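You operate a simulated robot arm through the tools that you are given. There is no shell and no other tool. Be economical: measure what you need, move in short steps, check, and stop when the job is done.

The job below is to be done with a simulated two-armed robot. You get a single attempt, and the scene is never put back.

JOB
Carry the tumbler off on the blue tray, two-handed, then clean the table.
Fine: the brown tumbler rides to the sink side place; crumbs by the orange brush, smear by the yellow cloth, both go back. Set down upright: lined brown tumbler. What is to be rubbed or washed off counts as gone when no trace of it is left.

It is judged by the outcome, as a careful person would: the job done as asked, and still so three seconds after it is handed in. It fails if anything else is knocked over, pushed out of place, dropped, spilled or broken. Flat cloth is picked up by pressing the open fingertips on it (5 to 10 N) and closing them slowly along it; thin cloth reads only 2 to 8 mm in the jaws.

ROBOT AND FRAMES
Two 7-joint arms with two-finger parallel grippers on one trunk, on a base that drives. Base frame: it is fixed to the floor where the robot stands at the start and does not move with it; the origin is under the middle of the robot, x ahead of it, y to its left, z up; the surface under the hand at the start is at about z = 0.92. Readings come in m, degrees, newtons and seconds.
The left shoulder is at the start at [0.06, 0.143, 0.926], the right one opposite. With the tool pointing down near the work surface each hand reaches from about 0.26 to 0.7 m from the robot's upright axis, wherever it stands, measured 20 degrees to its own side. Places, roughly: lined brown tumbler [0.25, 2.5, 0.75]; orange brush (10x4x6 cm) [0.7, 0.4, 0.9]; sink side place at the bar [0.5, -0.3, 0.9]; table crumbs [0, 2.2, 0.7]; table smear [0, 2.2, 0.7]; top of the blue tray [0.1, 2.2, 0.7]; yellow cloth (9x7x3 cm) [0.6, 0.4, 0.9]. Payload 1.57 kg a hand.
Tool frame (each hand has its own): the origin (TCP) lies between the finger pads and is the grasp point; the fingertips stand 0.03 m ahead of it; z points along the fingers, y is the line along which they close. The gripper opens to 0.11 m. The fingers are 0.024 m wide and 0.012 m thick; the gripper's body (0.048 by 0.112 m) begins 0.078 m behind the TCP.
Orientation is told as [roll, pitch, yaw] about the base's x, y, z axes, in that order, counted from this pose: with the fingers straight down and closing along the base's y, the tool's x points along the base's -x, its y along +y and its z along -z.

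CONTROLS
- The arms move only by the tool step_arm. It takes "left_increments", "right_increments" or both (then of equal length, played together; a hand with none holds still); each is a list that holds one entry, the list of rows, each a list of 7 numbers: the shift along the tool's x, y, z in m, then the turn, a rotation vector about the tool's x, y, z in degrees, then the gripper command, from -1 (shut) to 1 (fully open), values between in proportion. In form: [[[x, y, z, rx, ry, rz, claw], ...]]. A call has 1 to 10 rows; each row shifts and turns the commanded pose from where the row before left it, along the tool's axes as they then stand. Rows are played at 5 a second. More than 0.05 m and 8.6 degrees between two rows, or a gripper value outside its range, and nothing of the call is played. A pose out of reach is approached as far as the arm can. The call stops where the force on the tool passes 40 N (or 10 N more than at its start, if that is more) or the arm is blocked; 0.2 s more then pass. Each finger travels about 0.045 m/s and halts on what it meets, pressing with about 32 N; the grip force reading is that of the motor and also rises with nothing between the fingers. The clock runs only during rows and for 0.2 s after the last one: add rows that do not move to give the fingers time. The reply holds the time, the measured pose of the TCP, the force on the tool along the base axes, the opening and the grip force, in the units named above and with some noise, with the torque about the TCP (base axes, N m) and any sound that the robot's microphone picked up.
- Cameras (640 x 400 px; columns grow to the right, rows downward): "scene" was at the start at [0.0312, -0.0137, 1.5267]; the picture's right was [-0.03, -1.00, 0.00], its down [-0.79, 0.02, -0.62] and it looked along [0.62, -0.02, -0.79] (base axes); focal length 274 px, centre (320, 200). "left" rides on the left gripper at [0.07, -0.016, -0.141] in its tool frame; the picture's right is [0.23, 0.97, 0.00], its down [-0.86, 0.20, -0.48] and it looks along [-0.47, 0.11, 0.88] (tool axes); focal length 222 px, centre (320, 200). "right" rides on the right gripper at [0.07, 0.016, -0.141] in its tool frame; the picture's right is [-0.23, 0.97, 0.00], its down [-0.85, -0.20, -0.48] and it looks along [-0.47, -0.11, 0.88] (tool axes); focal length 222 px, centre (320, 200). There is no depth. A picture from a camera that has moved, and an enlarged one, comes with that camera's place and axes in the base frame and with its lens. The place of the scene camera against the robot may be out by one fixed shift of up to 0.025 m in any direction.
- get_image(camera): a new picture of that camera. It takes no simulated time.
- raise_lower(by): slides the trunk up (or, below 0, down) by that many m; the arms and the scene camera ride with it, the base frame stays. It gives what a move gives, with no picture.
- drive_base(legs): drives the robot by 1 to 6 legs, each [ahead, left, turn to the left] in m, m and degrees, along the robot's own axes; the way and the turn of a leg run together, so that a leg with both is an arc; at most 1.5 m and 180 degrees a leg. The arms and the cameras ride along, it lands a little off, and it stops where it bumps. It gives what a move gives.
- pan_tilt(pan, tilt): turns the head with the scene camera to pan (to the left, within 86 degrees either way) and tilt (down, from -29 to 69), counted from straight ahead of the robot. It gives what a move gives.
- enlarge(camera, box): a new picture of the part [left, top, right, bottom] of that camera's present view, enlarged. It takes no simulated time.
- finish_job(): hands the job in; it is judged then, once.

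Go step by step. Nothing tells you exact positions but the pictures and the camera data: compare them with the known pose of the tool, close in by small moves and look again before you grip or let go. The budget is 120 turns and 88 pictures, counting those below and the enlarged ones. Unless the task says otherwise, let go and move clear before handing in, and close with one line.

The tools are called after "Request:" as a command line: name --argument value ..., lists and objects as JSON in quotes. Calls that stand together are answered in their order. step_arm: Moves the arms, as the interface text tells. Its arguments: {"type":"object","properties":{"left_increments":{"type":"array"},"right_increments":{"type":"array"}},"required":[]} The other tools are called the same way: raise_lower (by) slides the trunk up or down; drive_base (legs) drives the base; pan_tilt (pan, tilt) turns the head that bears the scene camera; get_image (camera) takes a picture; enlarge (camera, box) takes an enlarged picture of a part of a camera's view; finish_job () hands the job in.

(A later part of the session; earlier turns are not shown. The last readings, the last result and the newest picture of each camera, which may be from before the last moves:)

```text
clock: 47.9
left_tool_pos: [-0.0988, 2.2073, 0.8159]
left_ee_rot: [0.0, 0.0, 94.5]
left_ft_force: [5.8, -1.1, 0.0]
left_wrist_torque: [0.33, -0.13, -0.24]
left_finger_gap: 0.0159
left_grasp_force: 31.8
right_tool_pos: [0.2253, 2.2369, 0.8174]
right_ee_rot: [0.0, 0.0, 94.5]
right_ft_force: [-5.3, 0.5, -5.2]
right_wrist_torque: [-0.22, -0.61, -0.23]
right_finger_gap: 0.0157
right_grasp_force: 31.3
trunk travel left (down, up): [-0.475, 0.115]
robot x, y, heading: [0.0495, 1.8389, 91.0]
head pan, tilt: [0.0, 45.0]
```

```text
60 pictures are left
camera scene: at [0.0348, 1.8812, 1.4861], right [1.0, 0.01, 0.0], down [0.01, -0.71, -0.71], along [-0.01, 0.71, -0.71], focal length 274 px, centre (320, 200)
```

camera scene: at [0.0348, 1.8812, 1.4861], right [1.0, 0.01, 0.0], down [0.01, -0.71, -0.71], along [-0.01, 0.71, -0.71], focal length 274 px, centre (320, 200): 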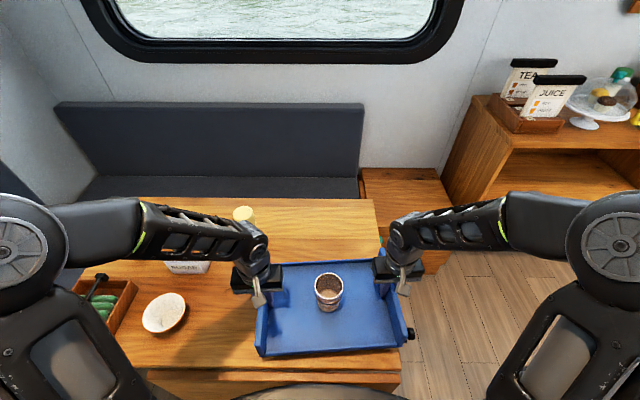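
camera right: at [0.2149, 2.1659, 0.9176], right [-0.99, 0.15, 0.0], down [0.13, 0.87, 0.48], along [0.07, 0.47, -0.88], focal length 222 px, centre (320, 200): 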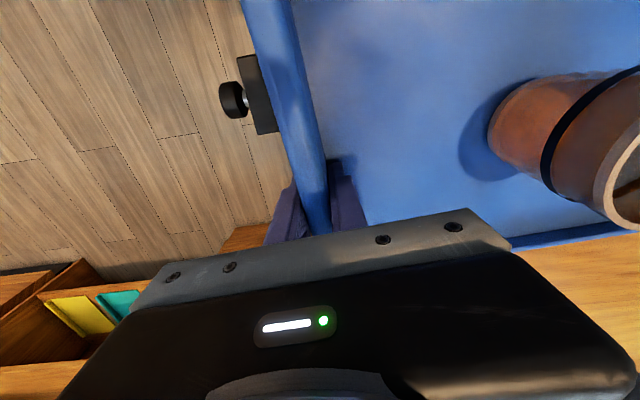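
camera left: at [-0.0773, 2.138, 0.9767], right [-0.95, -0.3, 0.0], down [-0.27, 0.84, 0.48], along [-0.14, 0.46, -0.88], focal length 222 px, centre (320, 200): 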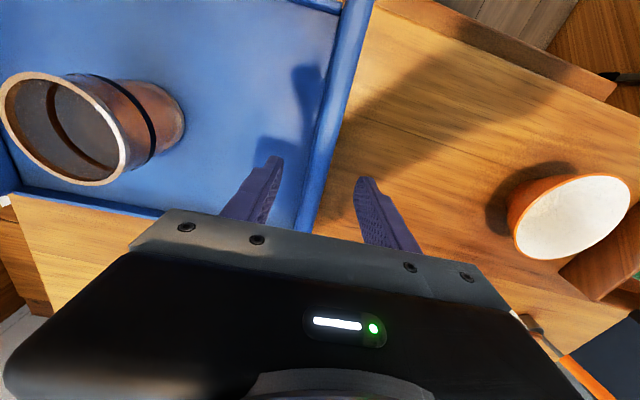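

The tray is up with the tumbler steady. I raise it above bar height with trunk and then both arms together.

Request:
raise_lower --by 0.11

Request:
step_arm --right_increments '[[[0, 0, -0.01, 0, 0, 0, -1], [0, 0, -0.015, 0, 0, 0, -1], [0, 0, -0.015, 0, 0, 0, -1], [0, 0, -0.015, 0, 0, 0, -1], [0, 0, -0.015, 0, 0, 0, -1], [0, 0, -0.01, 0, 0, 0, -1], [0, 0, 0, 0, 0, 0, -1]]]' --left_increments '[[[0, 0, -0.01, 0, 0, 0, -1], [0, 0, -0.015, 0, 0, 0, -1], [0, 0, -0.015, 0, 0, 0, -1], [0, 0, -0.015, 0, 0, 0, -1], [0, 0, -0.015, 0, 0, 0, -1], [0, 0, -0.01, 0, 0, 0, -1], [0, 0, 0, 0, 0, 0, -1]]]'

Request:
drive_base --legs '[[-0.3, 0, 0]]'

Request:
get_image --camera "scene"

```text
clock: 49.3
left_tool_pos: [-0.0964, 2.2068, 0.9262]
left_ee_rot: [0.0, -0.2, 94.5]
left_ft_force: [0.0, -1.7, 0.5]
left_wrist_torque: [0.16, -0.27, -0.22]
left_finger_gap: 0.016
left_grasp_force: 31.4
right_tool_pos: [0.2253, 2.2375, 0.9261]
right_ee_rot: [0.0, 0.0, 94.5]
right_ft_force: [0.2, 1.9, -4.4]
right_wrist_torque: [-0.13, -0.52, -0.23]
right_finger_gap: 0.016
right_grasp_force: 31.7
trunk travel left (down, up): [-0.585, 0.005]
robot x, y, heading: [0.0475, 1.8451, 90.8]
head pan, tilt: [0.0, 45.0]
```

```text
clock: 50.9
left_tool_pos: [-0.0981, 2.2074, 1.0074]
left_ee_rot: [0.1, 0.0, 94.6]
left_ft_force: [-7.2, -2.2, -3.5]
left_wrist_torque: [-0.1, -0.06, -0.2]
left_finger_gap: 0.0157
left_grasp_force: 31.4
right_tool_pos: [0.2241, 2.2369, 1.0062]
right_ee_rot: [0.0, 0.0, 94.5]
right_ft_force: [6.5, 2.0, -1.5]
right_wrist_torque: [0.08, 0.33, -0.2]
right_finger_gap: 0.0158
right_grasp_force: 31.6
trunk travel left (down, up): [-0.585, 0.005]
robot x, y, heading: [0.053, 1.8417, 90.7]
head pan, tilt: [0.0, 45.0]
```

```text
clock: 53.0
left_tool_pos: [-0.0947, 1.9049, 1.008]
left_ee_rot: [0.0, -0.2, 94.6]
left_ft_force: [-16.9, -4.3, -5.1]
left_wrist_torque: [-0.24, -0.1, -0.37]
left_finger_gap: 0.0158
left_grasp_force: 31.4
right_tool_pos: [0.228, 1.9357, 1.0064]
right_ee_rot: [0.1, 0.0, 94.5]
right_ft_force: [17.5, 3.3, -0.9]
right_wrist_torque: [0.21, 0.6, -0.33]
right_finger_gap: 0.0158
right_grasp_force: 31.3
trunk travel left (down, up): [-0.585, 0.005]
robot x, y, heading: [0.0525, 1.5365, 91.0]
head pan, tilt: [0.0, 45.0]
```

```text
59 pictures are left
camera scene: at [0.039, 1.5778, 1.5962], right [1.0, 0.01, 0.0], down [0.01, -0.71, -0.71], along [-0.01, 0.71, -0.71], focal length 274 px, centre (320, 200)
```

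scene: 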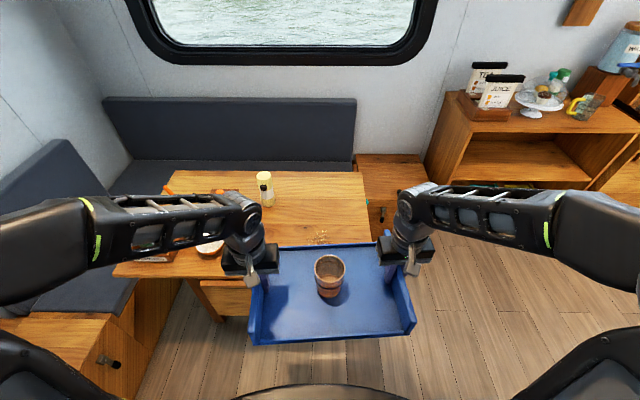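

Crumbs show up on the table where the tray stood. I relieve the squeeze between the hands and drive back toward the bar in stages.

Request:
step_arm --right_increments '[[[0, -0.001, 0, 0, 0, 0, -1], [0, -0.001, 0, 0, 0, 0, -1], [0, 0, 0, 0, 0, 0, -1]]]' --left_increments '[[[0, 0.001, 0, 0, 0, 0, -1], [0, 0.001, 0, 0, 0, 0, -1], [0, 0, 0, 0, 0, 0, -1]]]'

Request:
drive_base --legs '[[-0.15, 0, 0], [0, 0, -90.9], [-0.35, 0, 0]]'

Request:
get_image --camera "scene"

```text
clock: 53.8
left_tool_pos: [-0.094, 1.9062, 1.0071]
left_ee_rot: [-0.2, -0.1, 94.3]
left_ft_force: [28.7, 1.1, -2.4]
left_wrist_torque: [-0.16, 1.71, -0.08]
left_finger_gap: 0.0162
left_grasp_force: 31.3
right_tool_pos: [0.2293, 1.9349, 1.0075]
right_ee_rot: [0.2, 0.0, 94.6]
right_ft_force: [-27.8, -0.7, -1.0]
right_wrist_torque: [0.16, -1.28, -0.42]
right_finger_gap: 0.016
right_grasp_force: 31.3
trunk travel left (down, up): [-0.585, 0.005]
robot x, y, heading: [0.0542, 1.5408, 91.0]
head pan, tilt: [0.0, 45.0]
```

```text
clock: 55.0
left_tool_pos: [-0.0922, 1.8043, 1.0088]
left_ee_rot: [-0.1, -0.2, 94.4]
left_ft_force: [2.4, -1.1, -2.5]
left_wrist_torque: [-0.3, 0.95, 0.26]
left_finger_gap: 0.016
left_grasp_force: 31.2
right_tool_pos: [0.2303, 1.8346, 1.0078]
right_ee_rot: [0.2, -0.2, 94.6]
right_ft_force: [-2.9, -0.5, -2.0]
right_wrist_torque: [0.42, -1.16, -0.24]
right_finger_gap: 0.0155
right_grasp_force: 31.6
trunk travel left (down, up): [-0.585, 0.005]
robot x, y, heading: [0.0573, 1.4406, 91.0]
head pan, tilt: [0.0, 45.0]
stopped in leg 1: the force on the tool passed its limit at 40 N (the readings are from after the stop); the commanded pose is now the measured one
```

```text
58 pictures are left
camera scene: at [0.0406, 1.4771, 1.5963], right [1.0, 0.02, 0.0], down [0.01, -0.71, -0.71], along [-0.01, 0.71, -0.71], focal length 274 px, centre (320, 200)
```

scene: 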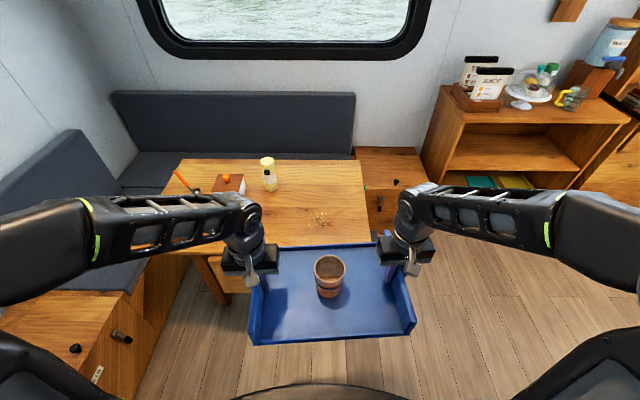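

The strain reset itself to about 3 N; the tumbler is steady. I turn right in stages.

Request:
drive_base --legs '[[0, 0, -45]]'

Request:
drive_base --legs '[[0, 0, -46]]'

```text
clock: 57.4
left_tool_pos: [0.2104, 1.8043, 1.0061]
left_ee_rot: [-0.1, 0.0, 49.4]
left_ft_force: [1.5, -2.4, -2.4]
left_wrist_torque: [0.83, 0.89, 0.08]
left_finger_gap: 0.0159
left_grasp_force: 31.0
right_tool_pos: [0.4588, 1.5993, 1.0075]
right_ee_rot: [0.3, 0.0, 49.7]
right_ft_force: [-1.5, 2.9, -2.7]
right_wrist_torque: [-0.83, -0.85, -0.32]
right_finger_gap: 0.0159
right_grasp_force: 30.9
trunk travel left (down, up): [-0.585, 0.005]
robot x, y, heading: [0.0586, 1.4386, 46.1]
head pan, tilt: [0.0, 45.0]
```

```text
clock: 59.9
left_tool_pos: [0.4242, 1.5833, 1.0064]
left_ee_rot: [-0.2, -0.1, 3.3]
left_ft_force: [-1.1, -2.1, -2.4]
left_wrist_torque: [1.14, 0.02, 0.09]
left_finger_gap: 0.0159
left_grasp_force: 31.7
right_tool_pos: [0.4493, 1.2601, 1.0065]
right_ee_rot: [0.2, -0.1, 3.7]
right_ft_force: [0.1, 3.2, -1.9]
right_wrist_torque: [-1.14, -0.03, -0.33]
right_finger_gap: 0.0158
right_grasp_force: 31.4
trunk travel left (down, up): [-0.585, 0.005]
robot x, y, heading: [0.0589, 1.4454, -0.1]
head pan, tilt: [0.0, 45.0]
```

Heading is square to the bar now. Back away, then slide right to y≈−0.28.

Request:
drive_base --legs '[[-0.38, 0, 0], [0, -0.85, 0], [0, -0.87, 0]]'

Request:
get_image --camera "scene"

```text
clock: 70.6
left_tool_pos: [0.0275, -0.136, 1.009]
left_ee_rot: [0.0, -0.1, 2.7]
left_ft_force: [-0.9, -3.8, -2.5]
left_wrist_torque: [1.2, 0.03, 0.08]
left_finger_gap: 0.0157
left_grasp_force: 31.5
right_tool_pos: [0.0472, -0.4587, 1.0062]
right_ee_rot: [0.2, 0.0, 2.9]
right_ft_force: [0.1, 2.0, -1.9]
right_wrist_torque: [-1.14, -0.06, -0.32]
right_finger_gap: 0.0159
right_grasp_force: 31.2
trunk travel left (down, up): [-0.585, 0.005]
robot x, y, heading: [-0.3412, -0.2693, -0.9]
head pan, tilt: [0.0, 45.0]
```

```text
57 pictures are left
camera scene: at [-0.3058, -0.2855, 1.5961], right [-0.01, -1.0, 0.0], down [-0.71, 0.01, -0.71], along [0.71, -0.01, -0.71], focal length 274 px, centre (320, 200)
```

scene: 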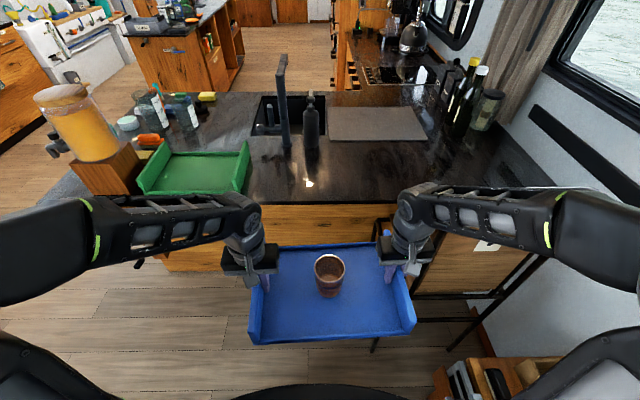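

The counter right of the green tray and in front of the tap is free. A stool leg stands near [0.15, −0.57], so I'll park at about x −0.02, y −0.24 and reach forward with both arms.

Request:
drive_base --legs '[[0.32, 0.03, 0]]'

Request:
step_arm --right_increments '[[[-0.01, 0, 0, 0, 0, 0, -1], [-0.02, 0, 0, 0, 0, 0, -1], [-0.02, 0, 0, 0, 0, 0, -1], [-0.02, 0, 0, 0, 0, 0, -1], [-0.02, 0, 0, 0, 0, 0, -1], [-0.02, 0, 0, 0, 0, 0, -1], [-0.02, 0, 0, 0, 0, 0, -1], [-0.01, 0, 0, 0, 0, 0, -1], [0, 0, 0, 0, 0, 0, -1]]]' --left_increments '[[[-0.01, 0, 0, 0, 0, 0, -1], [-0.02, 0, 0, 0, 0, 0, -1], [-0.02, 0, 0, 0, 0, 0, -1], [-0.02, 0, 0, 0, 0, 0, -1], [-0.02, 0, 0, 0, 0, 0, -1], [-0.02, 0, 0, 0, 0, 0, -1], [-0.02, 0, 0, 0, 0, 0, -1], [-0.01, 0, 0, 0, 0, 0, -1], [0, 0, 0, 0, 0, 0, -1]]]'

Request:
get_image --camera "scene"

```text
clock: 72.8
left_tool_pos: [0.3477, -0.1101, 1.0067]
left_ee_rot: [-0.1, 0.1, 2.7]
left_ft_force: [-1.0, -2.9, -3.0]
left_wrist_torque: [1.18, -0.02, 0.07]
left_finger_gap: 0.0159
left_grasp_force: 31.5
right_tool_pos: [0.3692, -0.4332, 1.0064]
right_ee_rot: [0.2, 0.0, 3.0]
right_ft_force: [0.7, 3.1, -3.0]
right_wrist_torque: [-1.21, 0.01, -0.27]
right_finger_gap: 0.016
right_grasp_force: 31.6
trunk travel left (down, up): [-0.585, 0.005]
robot x, y, heading: [-0.023, -0.2495, -0.7]
head pan, tilt: [0.0, 45.0]
```

```text
clock: 74.8
left_tool_pos: [0.4862, -0.1024, 1.0075]
left_ee_rot: [-0.1, -0.2, 2.8]
left_ft_force: [-0.8, 2.0, 1.8]
left_wrist_torque: [0.21, 0.52, 0.18]
left_finger_gap: 0.0159
left_grasp_force: 31.2
right_tool_pos: [0.5074, -0.4263, 1.006]
right_ee_rot: [0.2, 0.0, 2.8]
right_ft_force: [-0.2, -1.6, -6.2]
right_wrist_torque: [-1.48, -0.62, -0.12]
right_finger_gap: 0.0157
right_grasp_force: 32.0
trunk travel left (down, up): [-0.585, 0.005]
robot x, y, heading: [-0.0256, -0.2479, -0.9]
head pan, tilt: [0.0, 45.0]
```

```text
56 pictures are left
camera scene: at [0.0137, -0.2593, 1.5961], right [-0.01, -1.0, 0.0], down [-0.71, 0.01, -0.71], along [0.71, -0.01, -0.71], focal length 274 px, centre (320, 200)
```

scene: 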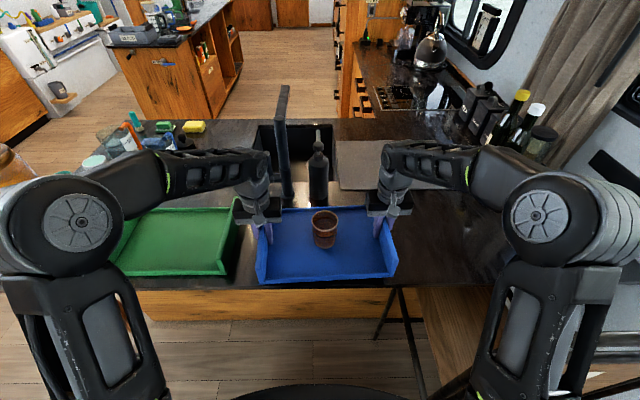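

The tray needs about 2 cm more forward for full support on the bar (front edge at ~0.376, soap bottle beyond 0.68). Then I lower with the trunk.

Request:
step_arm --right_increments '[[[-0.011, 0, 0, 0, 0, 0, -1], [-0.011, 0, 0, 0, 0, 0, -1], [0, 0, 0, 0, 0, 0, -1]]]' --left_increments '[[[-0.011, 0, 0, 0, 0, 0, -1], [-0.011, 0, 0, 0, 0, 0, -1], [0, 0, 0, 0, 0, 0, -1]]]'

Request:
raise_lower --by -0.035

Request:
enlarge --camera "scene" --box '[220, 110, 430, 310]'

```text
clock: 75.6
left_tool_pos: [0.509, -0.1015, 1.0057]
left_ee_rot: [0.0, -0.2, 2.7]
left_ft_force: [-2.2, 3.5, -1.5]
left_wrist_torque: [0.82, -0.76, -0.13]
left_finger_gap: 0.0159
left_grasp_force: 31.2
right_tool_pos: [0.5286, -0.4249, 1.0059]
right_ee_rot: [0.1, 0.0, 2.8]
right_ft_force: [2.3, -3.1, -2.0]
right_wrist_torque: [-0.89, 0.75, -0.46]
right_finger_gap: 0.0156
right_grasp_force: 31.3
trunk travel left (down, up): [-0.585, 0.005]
robot x, y, heading: [-0.0258, -0.2471, -0.9]
head pan, tilt: [0.0, 45.0]
```

```text
clock: 76.3
left_tool_pos: [0.5088, -0.1019, 0.9722]
left_ee_rot: [-0.1, 0.0, 2.9]
left_ft_force: [-1.1, 4.4, -2.7]
left_wrist_torque: [0.89, -0.52, 0.01]
left_finger_gap: 0.0157
left_grasp_force: 31.5
right_tool_pos: [0.5297, -0.4249, 0.9712]
right_ee_rot: [0.3, 0.0, 3.0]
right_ft_force: [0.7, -5.0, -1.9]
right_wrist_torque: [-0.86, 0.46, -0.36]
right_finger_gap: 0.0156
right_grasp_force: 31.3
trunk travel left (down, up): [-0.55, 0.04]
robot x, y, heading: [-0.0269, -0.2485, -0.8]
head pan, tilt: [0.0, 45.0]
```

```text
2.00 times, centred on (325, 210) of scene
camera zoom: at [0.0135, -0.2593, 1.5611], right [-0.01, -1.0, 0.0], down [-0.71, 0.01, -0.71], along [0.71, -0.01, -0.71], focal length 549 px, centre (310, 180)
```

zoom: 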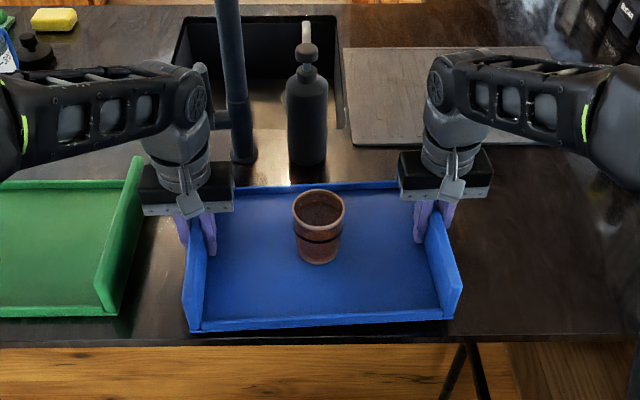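

Well placed between green tray, tap and bottle. Lower gently onto the counter.

Request:
step_arm --right_increments '[[[0, 0, 0.003, 0, 0, 0, -1], [0, 0, 0.003, 0, 0, 0, -1], [0, 0, 0, 0, 0, 0, -1]]]' --left_increments '[[[0, 0, 0.003, 0, 0, 0, -1], [0, 0, 0.003, 0, 0, 0, -1], [0, 0, 0, 0, 0, 0, -1]]]'

```text
clock: 77.2
left_tool_pos: [0.5082, -0.1019, 0.9661]
left_ee_rot: [-0.1, -0.1, 2.9]
left_ft_force: [-0.4, 6.7, -4.7]
left_wrist_torque: [1.08, -0.3, 0.04]
left_finger_gap: 0.016
left_grasp_force: 31.1
right_tool_pos: [0.5295, -0.4242, 0.9649]
right_ee_rot: [0.2, 0.0, 3.0]
right_ft_force: [1.8, -6.7, -0.8]
right_wrist_torque: [-0.51, 0.36, -0.29]
right_finger_gap: 0.0158
right_grasp_force: 31.3
trunk travel left (down, up): [-0.55, 0.04]
robot x, y, heading: [-0.0205, -0.2464, -0.8]
head pan, tilt: [0.0, 45.0]
```

Request:
step_arm --right_increments '[[[0, 0, 0.002, 0, 0, 0, -1], [0, 0, 0.002, 0, 0, 0, -1], [0, 0, 0, 0, 0, 0, -1]]]' --left_increments '[[[0, 0, 0.002, 0, 0, 0, -1], [0, 0, 0.002, 0, 0, 0, -1], [0, 0, 0, 0, 0, 0, -1]]]'

```text
clock: 78.0
left_tool_pos: [0.5073, -0.1017, 0.961]
left_ee_rot: [-0.1, 0.0, 2.8]
left_ft_force: [-0.7, 8.2, -3.7]
left_wrist_torque: [0.93, 0.04, 0.01]
left_finger_gap: 0.0156
left_grasp_force: 31.3
right_tool_pos: [0.5292, -0.4241, 0.9614]
right_ee_rot: [0.2, -0.1, 2.9]
right_ft_force: [1.5, -7.3, -0.3]
right_wrist_torque: [-0.56, -0.08, -0.32]
right_finger_gap: 0.0159
right_grasp_force: 31.6
trunk travel left (down, up): [-0.55, 0.04]
robot x, y, heading: [-0.024, -0.2479, -0.8]
head pan, tilt: [0.0, 45.0]
```

Request:
step_arm --right_increments '[[[0, 0, 0.002, 0, 0, 0, -1], [0, 0, 0.001, 0, 0, 0, -1], [0, 0, 0, 0, 0, 0, -1]]]' --left_increments '[[[0, 0, 0.002, 0, 0, 0, -1], [0, 0, 0.001, 0, 0, 0, -1], [0, 0, 0, 0, 0, 0, -1]]]'

```text
clock: 78.8
left_tool_pos: [0.5075, -0.102, 0.958]
left_ee_rot: [-0.2, 0.0, 2.7]
left_ft_force: [-2.4, 9.5, -2.2]
left_wrist_torque: [0.78, 0.23, -0.06]
left_finger_gap: 0.0156
left_grasp_force: 30.8
right_tool_pos: [0.5283, -0.4255, 0.9578]
right_ee_rot: [0.3, 0.0, 2.9]
right_ft_force: [2.4, -10.0, -1.3]
right_wrist_torque: [-0.49, -0.22, -0.41]
right_finger_gap: 0.0155
right_grasp_force: 31.8
trunk travel left (down, up): [-0.55, 0.04]
robot x, y, heading: [-0.0276, -0.2454, -0.4]
head pan, tilt: [0.0, 45.0]
```

Request:
step_arm --right_increments '[[[0, 0, 0.001, 0, 0, 0, -1], [0, 0, 0.001, 0, 0, 0, -1], [0, 0, 0, 0, 0, 0, -1]]]' --left_increments '[[[0, 0, 0.001, 0, 0, 0, -1], [0, 0, 0.001, 0, 0, 0, -1], [0, 0, 0, 0, 0, 0, -1]]]'

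```text
clock: 79.5
left_tool_pos: [0.5093, -0.1026, 0.9572]
left_ee_rot: [-0.1, -0.1, 2.9]
left_ft_force: [0.6, 12.6, 1.2]
left_wrist_torque: [0.4, 0.89, 0.11]
left_finger_gap: 0.0159
left_grasp_force: 32.2
right_tool_pos: [0.5289, -0.4252, 0.9569]
right_ee_rot: [0.1, -0.1, 2.9]
right_ft_force: [2.9, -12.9, 8.7]
right_wrist_torque: [-0.84, 0.62, -0.2]
right_finger_gap: 0.0157
right_grasp_force: 31.1
trunk travel left (down, up): [-0.55, 0.04]
robot x, y, heading: [-0.0236, -0.2485, -0.9]
head pan, tilt: [0.0, 45.0]
```

Contact made. Relax the sideways squeeze, open, and rise.

Request:
step_arm --right_increments '[[[0, -0.001, 0.0005, 0, 0, 0, -1], [0, 0, 0, 0, 0, 0, -0.6], [0, 0, 0, 0, 0, 0, -0.4], [0, 0, 0, 0, 0, 0, -0.1], [0, 0, 0, 0, 0, 0, -0.1], [0, 0, -0.03, 0, 0, 0, -0.1], [0, 0, -0.04, 0, 0, 0, -0.1], [0, 0, -0.04, 0, 0, 0, -0.1], [0, 0, 0, 0, 0, 0, -0.1]]]' --left_increments '[[[0, 0.001, 0.0005, 0, 0, 0, -1], [0, 0, 0, 0, 0, 0, -0.6], [0, 0, 0, 0, 0, 0, -0.4], [0, 0, 0, 0, 0, 0, -0.1], [0, 0, 0, 0, 0, 0, -0.1], [0, 0, -0.03, 0, 0, 0, -0.1], [0, 0, -0.04, 0, 0, 0, -0.1], [0, 0, -0.04, 0, 0, 0, -0.1], [0, 0, 0, 0, 0, 0, -0.1]]]'

Request:
get_image --camera "scene"

```text
clock: 81.5
left_tool_pos: [0.5086, -0.1009, 1.0659]
left_ee_rot: [-0.1, -0.1, 2.7]
left_ft_force: [0.1, -0.4, 0.2]
left_wrist_torque: [-0.03, 0.0, 0.03]
left_finger_gap: 0.0495
left_grasp_force: 0.0
right_tool_pos: [0.529, -0.4258, 1.0645]
right_ee_rot: [0.2, 0.0, 3.0]
right_ft_force: [0.1, 1.3, 0.0]
right_wrist_torque: [0.0, 0.01, 0.0]
right_finger_gap: 0.0493
right_grasp_force: 0.0
trunk travel left (down, up): [-0.55, 0.04]
robot x, y, heading: [-0.025, -0.2469, -0.6]
head pan, tilt: [0.0, 45.0]
```

```text
54 pictures are left
camera scene: at [0.014, -0.2593, 1.5611], right [-0.01, -1.0, 0.0], down [-0.71, 0.01, -0.71], along [0.71, -0.01, -0.71], focal length 274 px, centre (320, 200)
```

scene: 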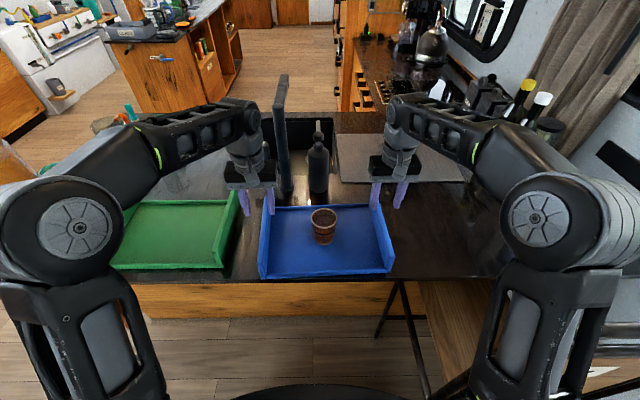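

The tray with the upright tumbler stands at the sink side place. I back off, go left and look at the brush and cloth.

Request:
drive_base --legs '[[-0.25, 0, 0.8], [0, 0.4, 0]]'

Request:
pan_tilt --pan 15 --tilt 40

Request:
get_image --camera "scene"

```text
clock: 85.5
left_tool_pos: [0.2557, 0.3121, 1.0669]
left_ee_rot: [-0.1, -0.2, 4.0]
left_ft_force: [-0.1, 0.5, -0.5]
left_wrist_torque: [-0.01, 0.01, -0.01]
left_finger_gap: 0.0494
left_grasp_force: 0.0
right_tool_pos: [0.2806, -0.0125, 1.0646]
right_ee_rot: [0.1, 0.0, 4.1]
right_ft_force: [-0.6, 1.2, 0.1]
right_wrist_torque: [0.0, 0.0, -0.01]
right_finger_gap: 0.0497
right_grasp_force: 0.0
trunk travel left (down, up): [-0.55, 0.04]
robot x, y, heading: [-0.2761, 0.1526, 0.4]
head pan, tilt: [0.0, 45.0]
```

```text
clock: 86.2
left_tool_pos: [0.2532, 0.3108, 1.0669]
left_ee_rot: [0.0, -0.1, 3.8]
left_ft_force: [0.8, 0.2, 0.8]
left_wrist_torque: [0.03, -0.04, 0.0]
left_finger_gap: 0.0494
left_grasp_force: 0.0
right_tool_pos: [0.2815, -0.0135, 1.0642]
right_ee_rot: [0.2, -0.1, 4.1]
right_ft_force: [0.6, -1.0, 0.5]
right_wrist_torque: [0.01, 0.0, 0.0]
right_finger_gap: 0.0495
right_grasp_force: 0.0
trunk travel left (down, up): [-0.55, 0.04]
robot x, y, heading: [-0.275, 0.1541, 0.3]
head pan, tilt: [15.0, 40.0]
```

```text
53 pictures are left
camera scene: at [-0.2377, 0.1651, 1.5684], right [0.26, -0.96, 0.0], down [-0.62, -0.17, -0.77], along [0.74, 0.2, -0.64], focal length 274 px, centre (320, 200)
```

scene: 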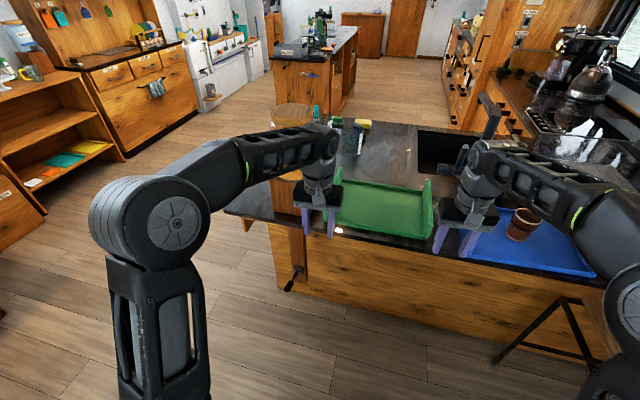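

The left arm hides the objects; I swing it left and look again.

Request:
step_arm --left_increments '[[[0.03, 0.035, 0, 0, 0, 0, 0.3], [0.02, 0.045, 0, 0, 0, 0, 0.3], [0, 0.045, 0, 0, 0, 0, 0.5], [0, 0.045, 0, 0, 0, 0, 1], [0, 0.045, 0, 0, 0, 0, 1], [0, 0.045, 0, 0, 0, 0, 1]]]'

Request:
get_image --camera "scene"

```text
clock: 87.6
left_tool_pos: [0.1855, 0.5678, 1.0672]
left_ee_rot: [-0.2, 0.0, 3.8]
left_ft_force: [0.4, 0.0, 0.1]
left_wrist_torque: [0.01, 0.0, 0.01]
left_finger_gap: 0.1099
left_grasp_force: 0.2
right_tool_pos: [0.2789, -0.0138, 1.0649]
right_ee_rot: [0.2, 0.0, 4.1]
right_ft_force: [-0.5, -0.4, -0.2]
right_wrist_torque: [0.0, -0.02, 0.0]
right_finger_gap: 0.0493
right_grasp_force: 0.0
trunk travel left (down, up): [-0.55, 0.04]
robot x, y, heading: [-0.274, 0.1552, 0.2]
head pan, tilt: [15.0, 40.0]
```

```text
52 pictures are left
camera scene: at [-0.2376, 0.166, 1.5684], right [0.26, -0.96, 0.0], down [-0.62, -0.17, -0.77], along [0.74, 0.2, -0.64], focal length 274 px, centre (320, 200)
```

scene: 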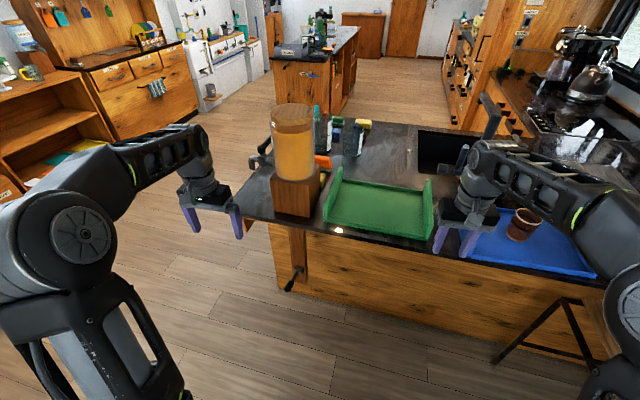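

The jar on its block hides brush and cloth from this side, so I'll approach from the bar's left end, facing it. Drive around in open floor first.

Request:
drive_base --legs '[[0, 1.2, 0], [0.8, 0, 0], [0, 0, -90]]'

Request:
pan_tilt --pan 0 --tilt 40

Request:
get_image --camera "scene"

```text
clock: 101.4
left_tool_pos: [0.9322, 0.8879, 1.0661]
left_ee_rot: [-0.1, -0.1, -86.3]
left_ft_force: [0.2, 0.1, -0.6]
left_wrist_torque: [0.0, -0.03, 0.03]
left_finger_gap: 0.1099
left_grasp_force: 0.1
right_tool_pos: [0.3511, 0.7958, 1.0636]
right_ee_rot: [0.2, -0.1, -86.1]
right_ft_force: [0.0, 0.0, -0.1]
right_wrist_torque: [0.01, -0.02, -0.02]
right_finger_gap: 0.0496
right_grasp_force: 0.1
trunk travel left (down, up): [-0.55, 0.04]
robot x, y, heading: [0.5215, 1.3508, -89.8]
head pan, tilt: [15.0, 40.0]
```

```text
clock: 102.2
left_tool_pos: [0.9324, 0.8876, 1.0664]
left_ee_rot: [-0.1, 0.0, -86.4]
left_ft_force: [-1.0, -0.3, 0.5]
left_wrist_torque: [0.03, 0.03, -0.02]
left_finger_gap: 0.1098
left_grasp_force: 0.1
right_tool_pos: [0.3514, 0.7956, 1.0647]
right_ee_rot: [0.2, 0.0, -86.1]
right_ft_force: [0.5, 0.4, -0.6]
right_wrist_torque: [0.0, -0.01, 0.03]
right_finger_gap: 0.0497
right_grasp_force: 0.1
trunk travel left (down, up): [-0.55, 0.04]
robot x, y, heading: [0.5207, 1.3542, -89.9]
head pan, tilt: [0.0, 40.0]
```

```text
51 pictures are left
camera scene: at [0.5076, 1.285, 1.5684], right [-1.0, 0.0, 0.0], down [0.0, 0.64, -0.77], along [0.0, -0.77, -0.64], focal length 274 px, centre (320, 200)
```

scene: 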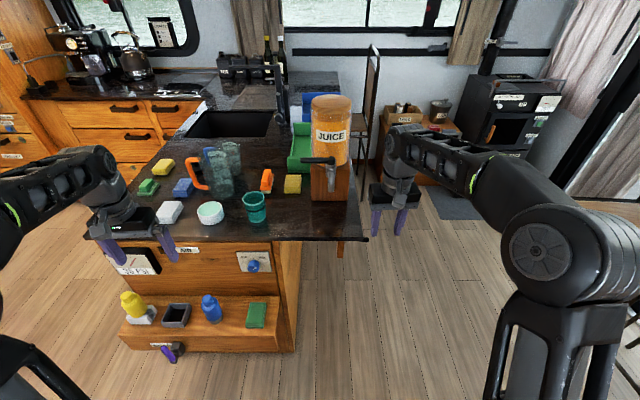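

Now both are in clear view: brush near [0.71, 0.44], yellow cloth near [0.616, 0.435] beside the jar's block. Enlarge for size and orientation.

Request:
enlarge --camera "scene" --box '[230, 140, 350, 220]'

```text
5.00 times, centred on (290, 180) of scene
camera zoom: at [0.5076, 1.285, 1.5684], right [-1.0, 0.0, 0.0], down [0.0, 0.64, -0.77], along [0.0, -0.77, -0.64], focal length 1372 px, centre (470, 300)
```

zoom: 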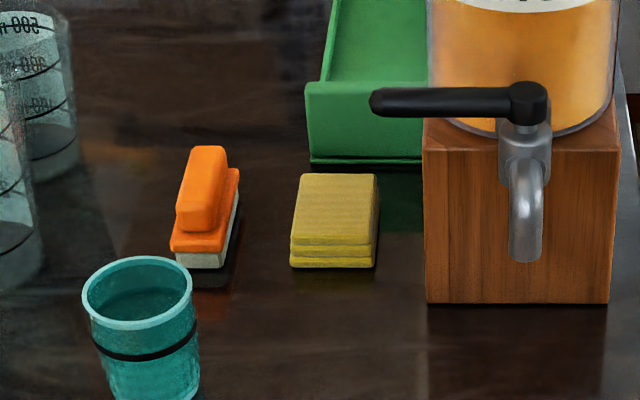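

The cloth is a folded stack ~6.5 cm wide in x, the brush ~4 cm wide. With camera bias removed I take cloth ≈[0.605, 0.415] and brush ≈[0.70, 0.417]. I tuck the hands in, then close in on the bar end.

Request:
step_arm --left_increments '[[[0.0335, -0.03, 0, 0, 0, 3.7, 1], [0.0335, -0.03, 0, 0, 0, 0, 1], [0, -0.045, 0, 0, 0, 0, 0.63], [0, 0, 0, 0, 0, 0, 0.63], [0, 0, 0, 0, 0, 0, 0.63]]]' --right_increments '[[[0.045, 0, 0, 0, 0, 3.8, 0], [0.045, 0, 0, 0, 0, 0, 0.5], [0.045, 0, 0, 0, 0, 0, 0.7], [0.045, 0, 0, 0, 0, 0, 0.7], [0, 0, 0, 0, 0, 0, 0.7]]]'

Request:
drive_base --legs '[[0.2, -0.12, 0], [0.14, 0, 0]]'

Request:
get_image --camera "left"

```text
clock: 103.4
left_tool_pos: [0.8243, 0.9533, 1.067]
left_ee_rot: [-0.1, -0.1, -90.0]
left_ft_force: [0.0, -0.7, -0.1]
left_wrist_torque: [0.05, -0.04, 0.02]
left_finger_gap: 0.0897
left_grasp_force: 0.1
right_tool_pos: [0.3483, 0.9766, 1.065]
right_ee_rot: [0.2, 0.0, -89.9]
right_ft_force: [0.7, 1.0, 0.4]
right_wrist_torque: [-0.01, 0.02, -0.03]
right_finger_gap: 0.0934
right_grasp_force: 0.1
trunk travel left (down, up): [-0.55, 0.04]
robot x, y, heading: [0.5183, 1.3531, -89.9]
head pan, tilt: [0.0, 40.0]
```

```text
clock: 106.0
left_tool_pos: [0.7071, 0.6147, 1.0662]
left_ee_rot: [-0.1, 0.0, -89.8]
left_ft_force: [-0.8, 0.2, 0.4]
left_wrist_torque: [0.05, 0.0, 0.01]
left_finger_gap: 0.0898
left_grasp_force: 0.0
right_tool_pos: [0.232, 0.6371, 1.0645]
right_ee_rot: [0.1, 0.0, -89.8]
right_ft_force: [-0.5, -0.5, 0.1]
right_wrist_torque: [0.03, 0.01, 0.01]
right_finger_gap: 0.0932
right_grasp_force: 0.0
trunk travel left (down, up): [-0.55, 0.04]
robot x, y, heading: [0.4012, 1.0163, -89.7]
head pan, tilt: [0.0, 40.0]
```

```text
49 pictures are left
camera left: at [0.6916, 0.6848, 1.2079], right [0.97, 0.23, 0.0], down [0.2, -0.85, 0.48], along [0.11, -0.47, -0.88], focal length 222 px, centre (320, 200)
```

left: 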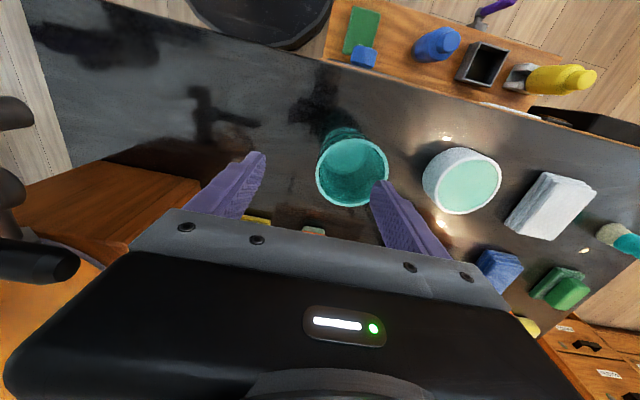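

I move the left hand forward over the brush line, then look down with its camera.

Request:
step_arm --left_increments '[[[-0.045, 0, 0, 0, 0, 0, 0.63], [-0.045, 0, 0, 0, 0, 0, 0.63], [-0.04, 0, 0.015, 0, 0, 0, 0.63], [-0.03, 0, 0.015, 0, 0, 0, 0.63], [0, 0, 0, 0, 0, 0, 0.63]]]'

Request:
get_image --camera "left"

```text
clock: 107.2
left_tool_pos: [0.7085, 0.4562, 1.038]
left_ee_rot: [-0.1, -0.1, -89.8]
left_ft_force: [0.1, 0.0, -0.7]
left_wrist_torque: [-0.02, 0.05, -0.02]
left_finger_gap: 0.0897
left_grasp_force: 0.0
right_tool_pos: [0.2326, 0.6381, 1.0658]
right_ee_rot: [0.2, 0.0, -89.8]
right_ft_force: [0.3, 0.0, -0.6]
right_wrist_torque: [0.02, -0.04, 0.0]
right_finger_gap: 0.0935
right_grasp_force: 0.1
trunk travel left (down, up): [-0.55, 0.04]
robot x, y, heading: [0.4016, 1.0116, -89.7]
head pan, tilt: [0.0, 40.0]
```

```text
48 pictures are left
camera left: at [0.6931, 0.5267, 1.1791], right [0.97, 0.23, 0.0], down [0.2, -0.85, 0.48], along [0.11, -0.47, -0.88], focal length 222 px, centre (320, 200)
```

left: 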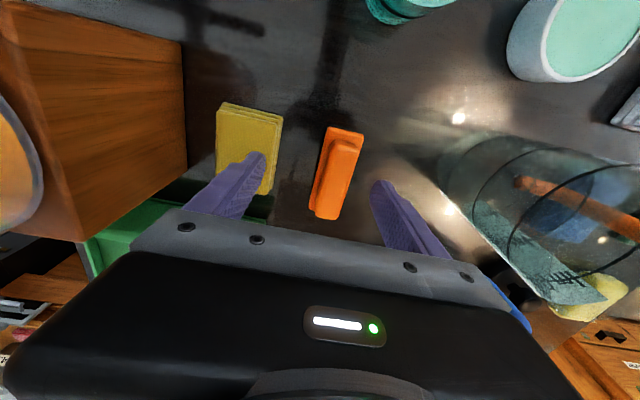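

Wrist view puts the cloth at [0.631, 0.44] (x 0.60–0.66, y 0.395–0.485) and the brush at [0.728, 0.452]. I slide over the cloth's far half and check clearance to the tap handle.

Request:
step_arm --left_increments '[[[-0.033, 0, 0, 0, 0, 0, 0.63], [0, -0.04, 0, 0, 0, 0, 0.63], [0, -0.0375, 0, 0, 0, 0, 0.63], [0, 0, 0, 0, 0, 0, 0.63]]]'

Request:
get_image --camera "left"

Request:
enlarge --camera "scene" --box '[150, 80, 390, 260]'

```text
clock: 108.2
left_tool_pos: [0.6309, 0.4238, 1.0379]
left_ee_rot: [0.0, -0.1, -89.8]
left_ft_force: [-0.2, 0.9, -0.2]
left_wrist_torque: [0.02, -0.01, -0.02]
left_finger_gap: 0.0897
left_grasp_force: 0.0
right_tool_pos: [0.2324, 0.6385, 1.0656]
right_ee_rot: [0.2, 0.0, -89.7]
right_ft_force: [-0.2, 0.9, 0.1]
right_wrist_torque: [0.01, 0.0, 0.01]
right_finger_gap: 0.0937
right_grasp_force: 0.0
trunk travel left (down, up): [-0.55, 0.04]
robot x, y, heading: [0.4026, 1.0155, -89.4]
head pan, tilt: [0.0, 40.0]
```

```text
47 pictures are left
camera left: at [0.6149, 0.4937, 1.1796], right [0.97, 0.23, 0.0], down [0.2, -0.85, 0.48], along [0.11, -0.47, -0.88], focal length 222 px, centre (320, 200)
```

left: 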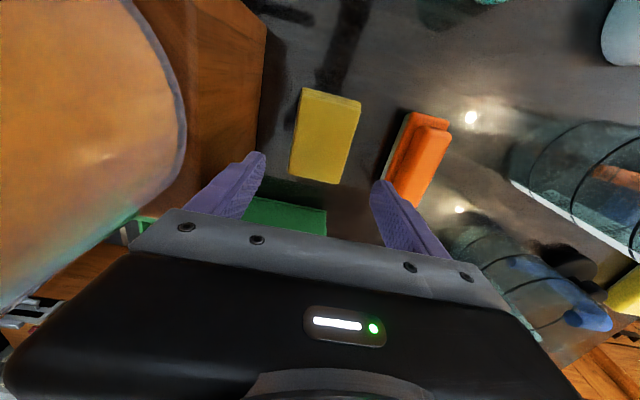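

```text
2.22 times, centred on (270, 170) of scene
camera zoom: at [0.39, 0.9471, 1.5684], right [-1.0, -0.01, 0.0], down [0.0, 0.64, -0.77], along [0.01, -0.77, -0.64], focal length 610 px, centre (431, 267)
```

zoom: 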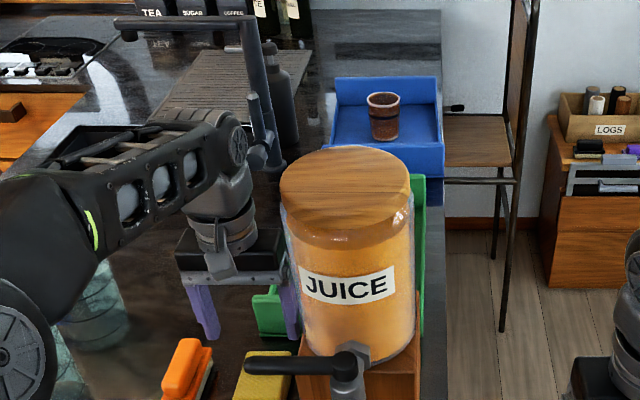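

Clearances look fine (jar ~2 cm, brush ~1 cm). Descend and close on the folded cloth.

Request:
step_arm --left_increments '[[[0, 0, 0.03, 0, 0, 0, 0.63], [0, 0, 0.03, 0, 0, 0, 0.63], [0, 0, 0.015, 0, 0, 0, 0.63], [0, 0, 0.005, 0, 0, 0, 0.63], [0, 0, 0, 0, 0, 0, 0.4], [0, 0, 0, 0, 0, 0, 0.2], [0, 0, 0, 0, 0, 0, 0.0], [0, 0, 0, 0, 0, 0, -0.2], [0, 0, 0, 0, 0, 0, -0.2]]]'

Request:
get_image --camera "left"

```text
clock: 110.2
left_tool_pos: [0.6306, 0.4245, 0.9584]
left_ee_rot: [-0.1, -0.1, -89.8]
left_ft_force: [0.1, -0.2, 0.2]
left_wrist_torque: [0.02, 0.02, 0.01]
left_finger_gap: 0.0639
left_grasp_force: 31.6
right_tool_pos: [0.2312, 0.6382, 1.0658]
right_ee_rot: [0.3, 0.0, -89.6]
right_ft_force: [-0.1, -0.1, -0.1]
right_wrist_torque: [-0.02, 0.02, -0.02]
right_finger_gap: 0.0935
right_grasp_force: 0.1
trunk travel left (down, up): [-0.55, 0.04]
robot x, y, heading: [0.4046, 1.0152, -89.9]
head pan, tilt: [0.0, 40.0]
```

```text
45 pictures are left
camera left: at [0.6148, 0.4929, 1.099], right [0.97, 0.23, 0.0], down [0.2, -0.85, 0.48], along [0.11, -0.47, -0.88], focal length 222 px, centre (320, 200)
```

left: 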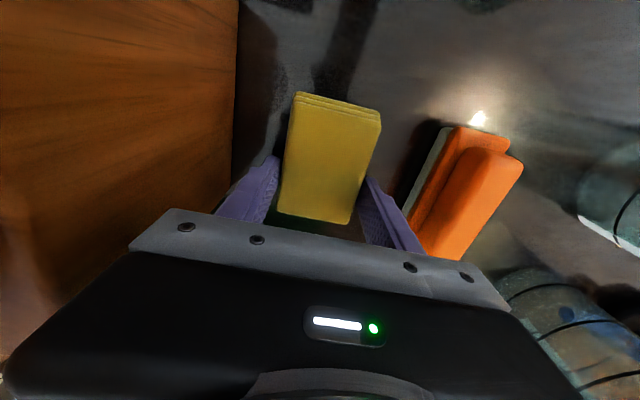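

Cloth gripped (64 mm). Lift, slide clear of the jar, and draw back.

Request:
step_arm --left_increments '[[[0, 0, -0.03, 0, 0, 0, -0.2], [0, 0, -0.03, 0, 0, 0, -0.2], [0, 0, -0.03, 0, 0, 0, -0.2], [0, 0.04, 0, 0, 0, 0, -0.2], [0, 0.035, 0, 0, 0, 0, -0.2], [0.045, 0, -0.01, 0, 0, 0, -0.2], [0.045, 0, -0.01, 0, 0, 0, -0.2], [0.045, 0, 0, 0, 0, 0, -0.2], [0.045, 0, 0, 0, 0, 0, -0.2], [0, 0, 0, 0, 0, 0, -0.2]]]'

Request:
get_image --camera "scene"

```text
clock: 112.4
left_tool_pos: [0.706, 0.6024, 1.0675]
left_ee_rot: [-0.1, 0.0, -89.8]
left_ft_force: [0.2, -0.2, 0.8]
left_wrist_torque: [-0.01, 0.0, -0.02]
left_finger_gap: 0.0638
left_grasp_force: 31.8
right_tool_pos: [0.2318, 0.6368, 1.0644]
right_ee_rot: [0.2, 0.0, -89.7]
right_ft_force: [0.4, 0.0, -0.6]
right_wrist_torque: [0.0, 0.02, -0.01]
right_finger_gap: 0.0935
right_grasp_force: 0.1
trunk travel left (down, up): [-0.55, 0.04]
robot x, y, heading: [0.4019, 1.0151, -89.6]
head pan, tilt: [0.0, 40.0]
```

```text
44 pictures are left
camera scene: at [0.3897, 0.9459, 1.5683], right [-1.0, -0.01, 0.0], down [0.0, 0.64, -0.77], along [0.01, -0.77, -0.64], focal length 274 px, centre (320, 200)
```

scene: 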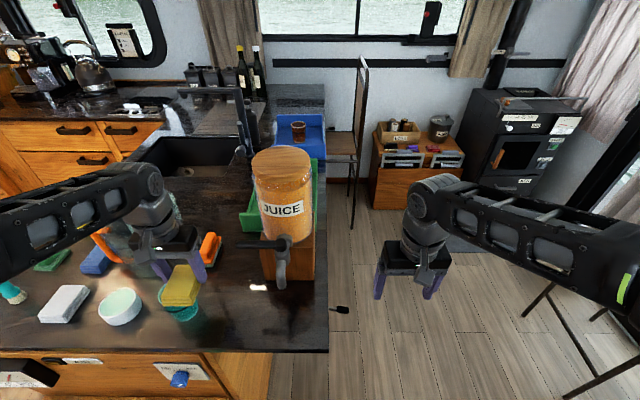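

Now the brush with the right hand: I draw the left hand back, then shift the base left (+x) and slightly back to clear the pulled-out drawer.

Request:
step_arm --left_increments '[[[0.045, 0, 0, 0, 0, 0, -0.2], [0.045, 0, 0, 0, 0, 0, -0.2], [0, 0, 0, 0, 0, 0, -0.2]]]'

Request:
drive_base --legs '[[-0.08, 0, 0], [0, 0.42, 0]]'

Request:
get_image --camera "right"

```text
clock: 113.2
left_tool_pos: [0.7055, 0.6935, 1.066]
left_ee_rot: [-0.1, -0.1, -89.9]
left_ft_force: [0.5, 0.3, -0.6]
left_wrist_torque: [0.01, 0.0, -0.02]
left_finger_gap: 0.0641
left_grasp_force: 32.0
right_tool_pos: [0.2305, 0.6378, 1.0641]
right_ee_rot: [0.2, 0.0, -89.7]
right_ft_force: [0.0, -0.3, 0.1]
right_wrist_torque: [0.04, 0.0, 0.04]
right_finger_gap: 0.0936
right_grasp_force: 0.0
trunk travel left (down, up): [-0.55, 0.04]
robot x, y, heading: [0.4028, 1.0109, -89.8]
head pan, tilt: [0.0, 40.0]
```

```text
clock: 116.5
left_tool_pos: [1.129, 0.7751, 1.0667]
left_ee_rot: [0.0, -0.1, -89.9]
left_ft_force: [1.0, -0.2, -0.6]
left_wrist_torque: [0.02, 0.02, 0.02]
left_finger_gap: 0.0639
left_grasp_force: 32.6
right_tool_pos: [0.6549, 0.7204, 1.0646]
right_ee_rot: [0.2, 0.0, -89.8]
right_ft_force: [-0.9, 0.0, 0.3]
right_wrist_torque: [0.01, 0.01, 0.01]
right_finger_gap: 0.0935
right_grasp_force: 0.1
trunk travel left (down, up): [-0.55, 0.04]
robot x, y, heading: [0.8266, 1.0978, -89.7]
head pan, tilt: [0.0, 40.0]
```

```text
43 pictures are left
camera right: at [0.6701, 0.7905, 1.2059], right [0.97, -0.22, 0.0], down [-0.2, -0.86, 0.48], along [-0.1, -0.47, -0.88], focal length 222 px, centre (320, 200)
```

right: 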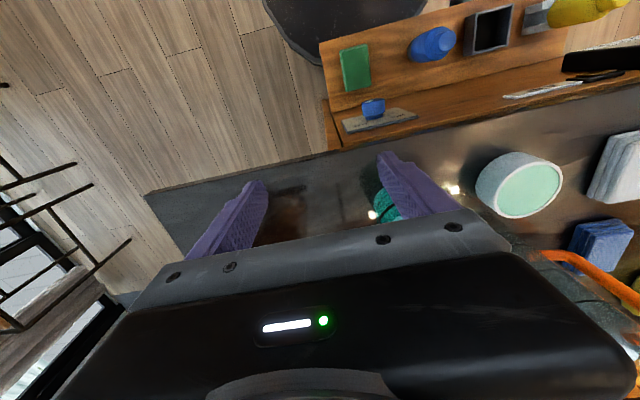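

I raise the trunk and edge forward for reach, then bring the right hand above the brush.

Request:
raise_lower --by 0.03

Request:
drive_base --legs '[[0.03, 0, 0]]'

Request:
step_arm --right_increments '[[[-0.045, 0.015, 0, 0, 0, 0, 0.27], [-0.045, 0.015, 0, 0, 0, 0, 0.27], [-0.04, 0.015, 0.02, 0, 0, 0, 0.27], [-0.04, 0.015, 0.02, 0, 0, 0, 0.27], [-0.035, 0.013, 0.02, 0, 0, 0, 0.27], [0, 0, 0, 0, 0, 0, 0.27]]]'

Request:
get_image --camera "right"

```text
clock: 117.2
left_tool_pos: [1.1278, 0.7755, 1.097]
left_ee_rot: [-0.1, -0.1, -89.9]
left_ft_force: [0.4, 0.2, -1.2]
left_wrist_torque: [-0.03, 0.0, 0.02]
left_finger_gap: 0.0641
left_grasp_force: 31.5
right_tool_pos: [0.6532, 0.7217, 1.0953]
right_ee_rot: [0.1, -0.1, -89.7]
right_ft_force: [0.6, 0.1, -0.4]
right_wrist_torque: [0.01, -0.03, 0.02]
right_finger_gap: 0.0934
right_grasp_force: 0.0
trunk travel left (down, up): [-0.58, 0.01]
robot x, y, heading: [0.8242, 1.0943, -89.6]
head pan, tilt: [0.0, 40.0]
```

```text
clock: 118.1
left_tool_pos: [1.129, 0.7432, 1.0964]
left_ee_rot: [-0.1, 0.0, -90.0]
left_ft_force: [0.0, -0.9, -0.5]
left_wrist_torque: [0.04, -0.03, 0.03]
left_finger_gap: 0.064
left_grasp_force: 31.9
right_tool_pos: [0.6543, 0.6887, 1.0947]
right_ee_rot: [0.1, 0.0, -89.8]
right_ft_force: [-0.4, -0.7, -0.7]
right_wrist_torque: [0.06, -0.02, 0.01]
right_finger_gap: 0.0934
right_grasp_force: 0.0
trunk travel left (down, up): [-0.58, 0.01]
robot x, y, heading: [0.8251, 1.0662, -89.6]
head pan, tilt: [0.0, 40.0]
```

```text
clock: 119.5
left_tool_pos: [1.1276, 0.7457, 1.0975]
left_ee_rot: [-0.2, -0.2, -89.9]
left_ft_force: [0.0, -0.1, 0.5]
left_wrist_torque: [-0.04, 0.0, -0.03]
left_finger_gap: 0.0642
left_grasp_force: 32.0
right_tool_pos: [0.7283, 0.4871, 1.0345]
right_ee_rot: [0.1, 0.0, -89.8]
right_ft_force: [0.0, -0.3, 1.2]
right_wrist_torque: [-0.02, 0.0, -0.01]
right_finger_gap: 0.0701
right_grasp_force: 0.1
trunk travel left (down, up): [-0.58, 0.01]
robot x, y, heading: [0.8236, 1.0667, -89.5]
head pan, tilt: [0.0, 40.0]
```

```text
42 pictures are left
camera right: at [0.7434, 0.5561, 1.176], right [0.97, -0.22, 0.0], down [-0.2, -0.86, 0.48], along [-0.1, -0.47, -0.88], focal length 222 px, centre (320, 200)
```

right: 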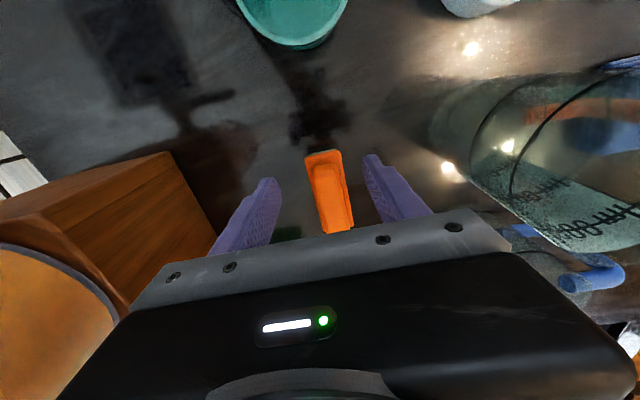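

Brush centred at [0.733, 0.452]. Align and descend to z≈0.965, then close.

Request:
step_arm --right_increments '[[[-0.035, 0.005, 0, 0, 0, 0, 0.27], [0, 0, 0.03, 0, 0, 0, 0.27], [0, 0, 0.03, 0, 0, 0, 0.27], [0, 0, 0.01, 0, 0, 0, 0.27], [0, 0, 0, 0, 0, 0, 0.27], [0, 0, 0, 0, 0, 0, -0.1], [0, 0, 0, 0, 0, 0, -0.4], [0, 0, 0, 0, 0, 0, -0.6], [0, 0, 0, 0, 0, 0, -0.6]]]'

Request:
get_image --camera "right"

```text
clock: 121.5
left_tool_pos: [1.1279, 0.7465, 1.0963]
left_ee_rot: [-0.2, -0.1, -90.0]
left_ft_force: [-0.9, -0.4, -0.5]
left_wrist_torque: [-0.06, -0.02, -0.05]
left_finger_gap: 0.0639
left_grasp_force: 31.8
right_tool_pos: [0.7319, 0.4515, 0.9638]
right_ee_rot: [0.1, -0.1, -89.8]
right_ft_force: [0.4, 0.2, 0.1]
right_wrist_torque: [0.0, 0.02, 0.0]
right_finger_gap: 0.039
right_grasp_force: 29.7
trunk travel left (down, up): [-0.58, 0.01]
robot x, y, heading: [0.8287, 1.0642, -89.6]
head pan, tilt: [0.0, 40.0]
```

```text
41 pictures are left
camera right: at [0.7483, 0.521, 1.1057], right [0.97, -0.22, 0.0], down [-0.2, -0.86, 0.48], along [-0.1, -0.47, -0.88], focal length 222 px, centre (320, 200)
```

right: 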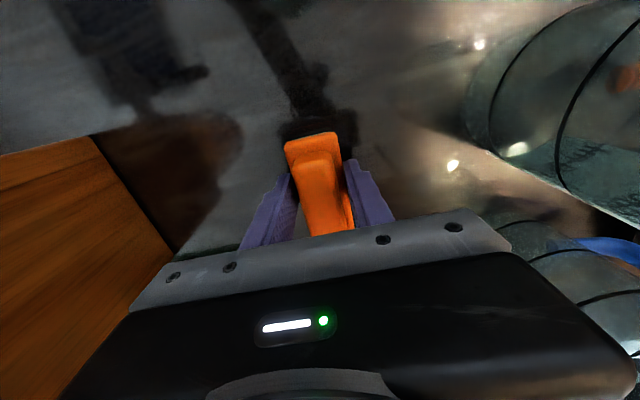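

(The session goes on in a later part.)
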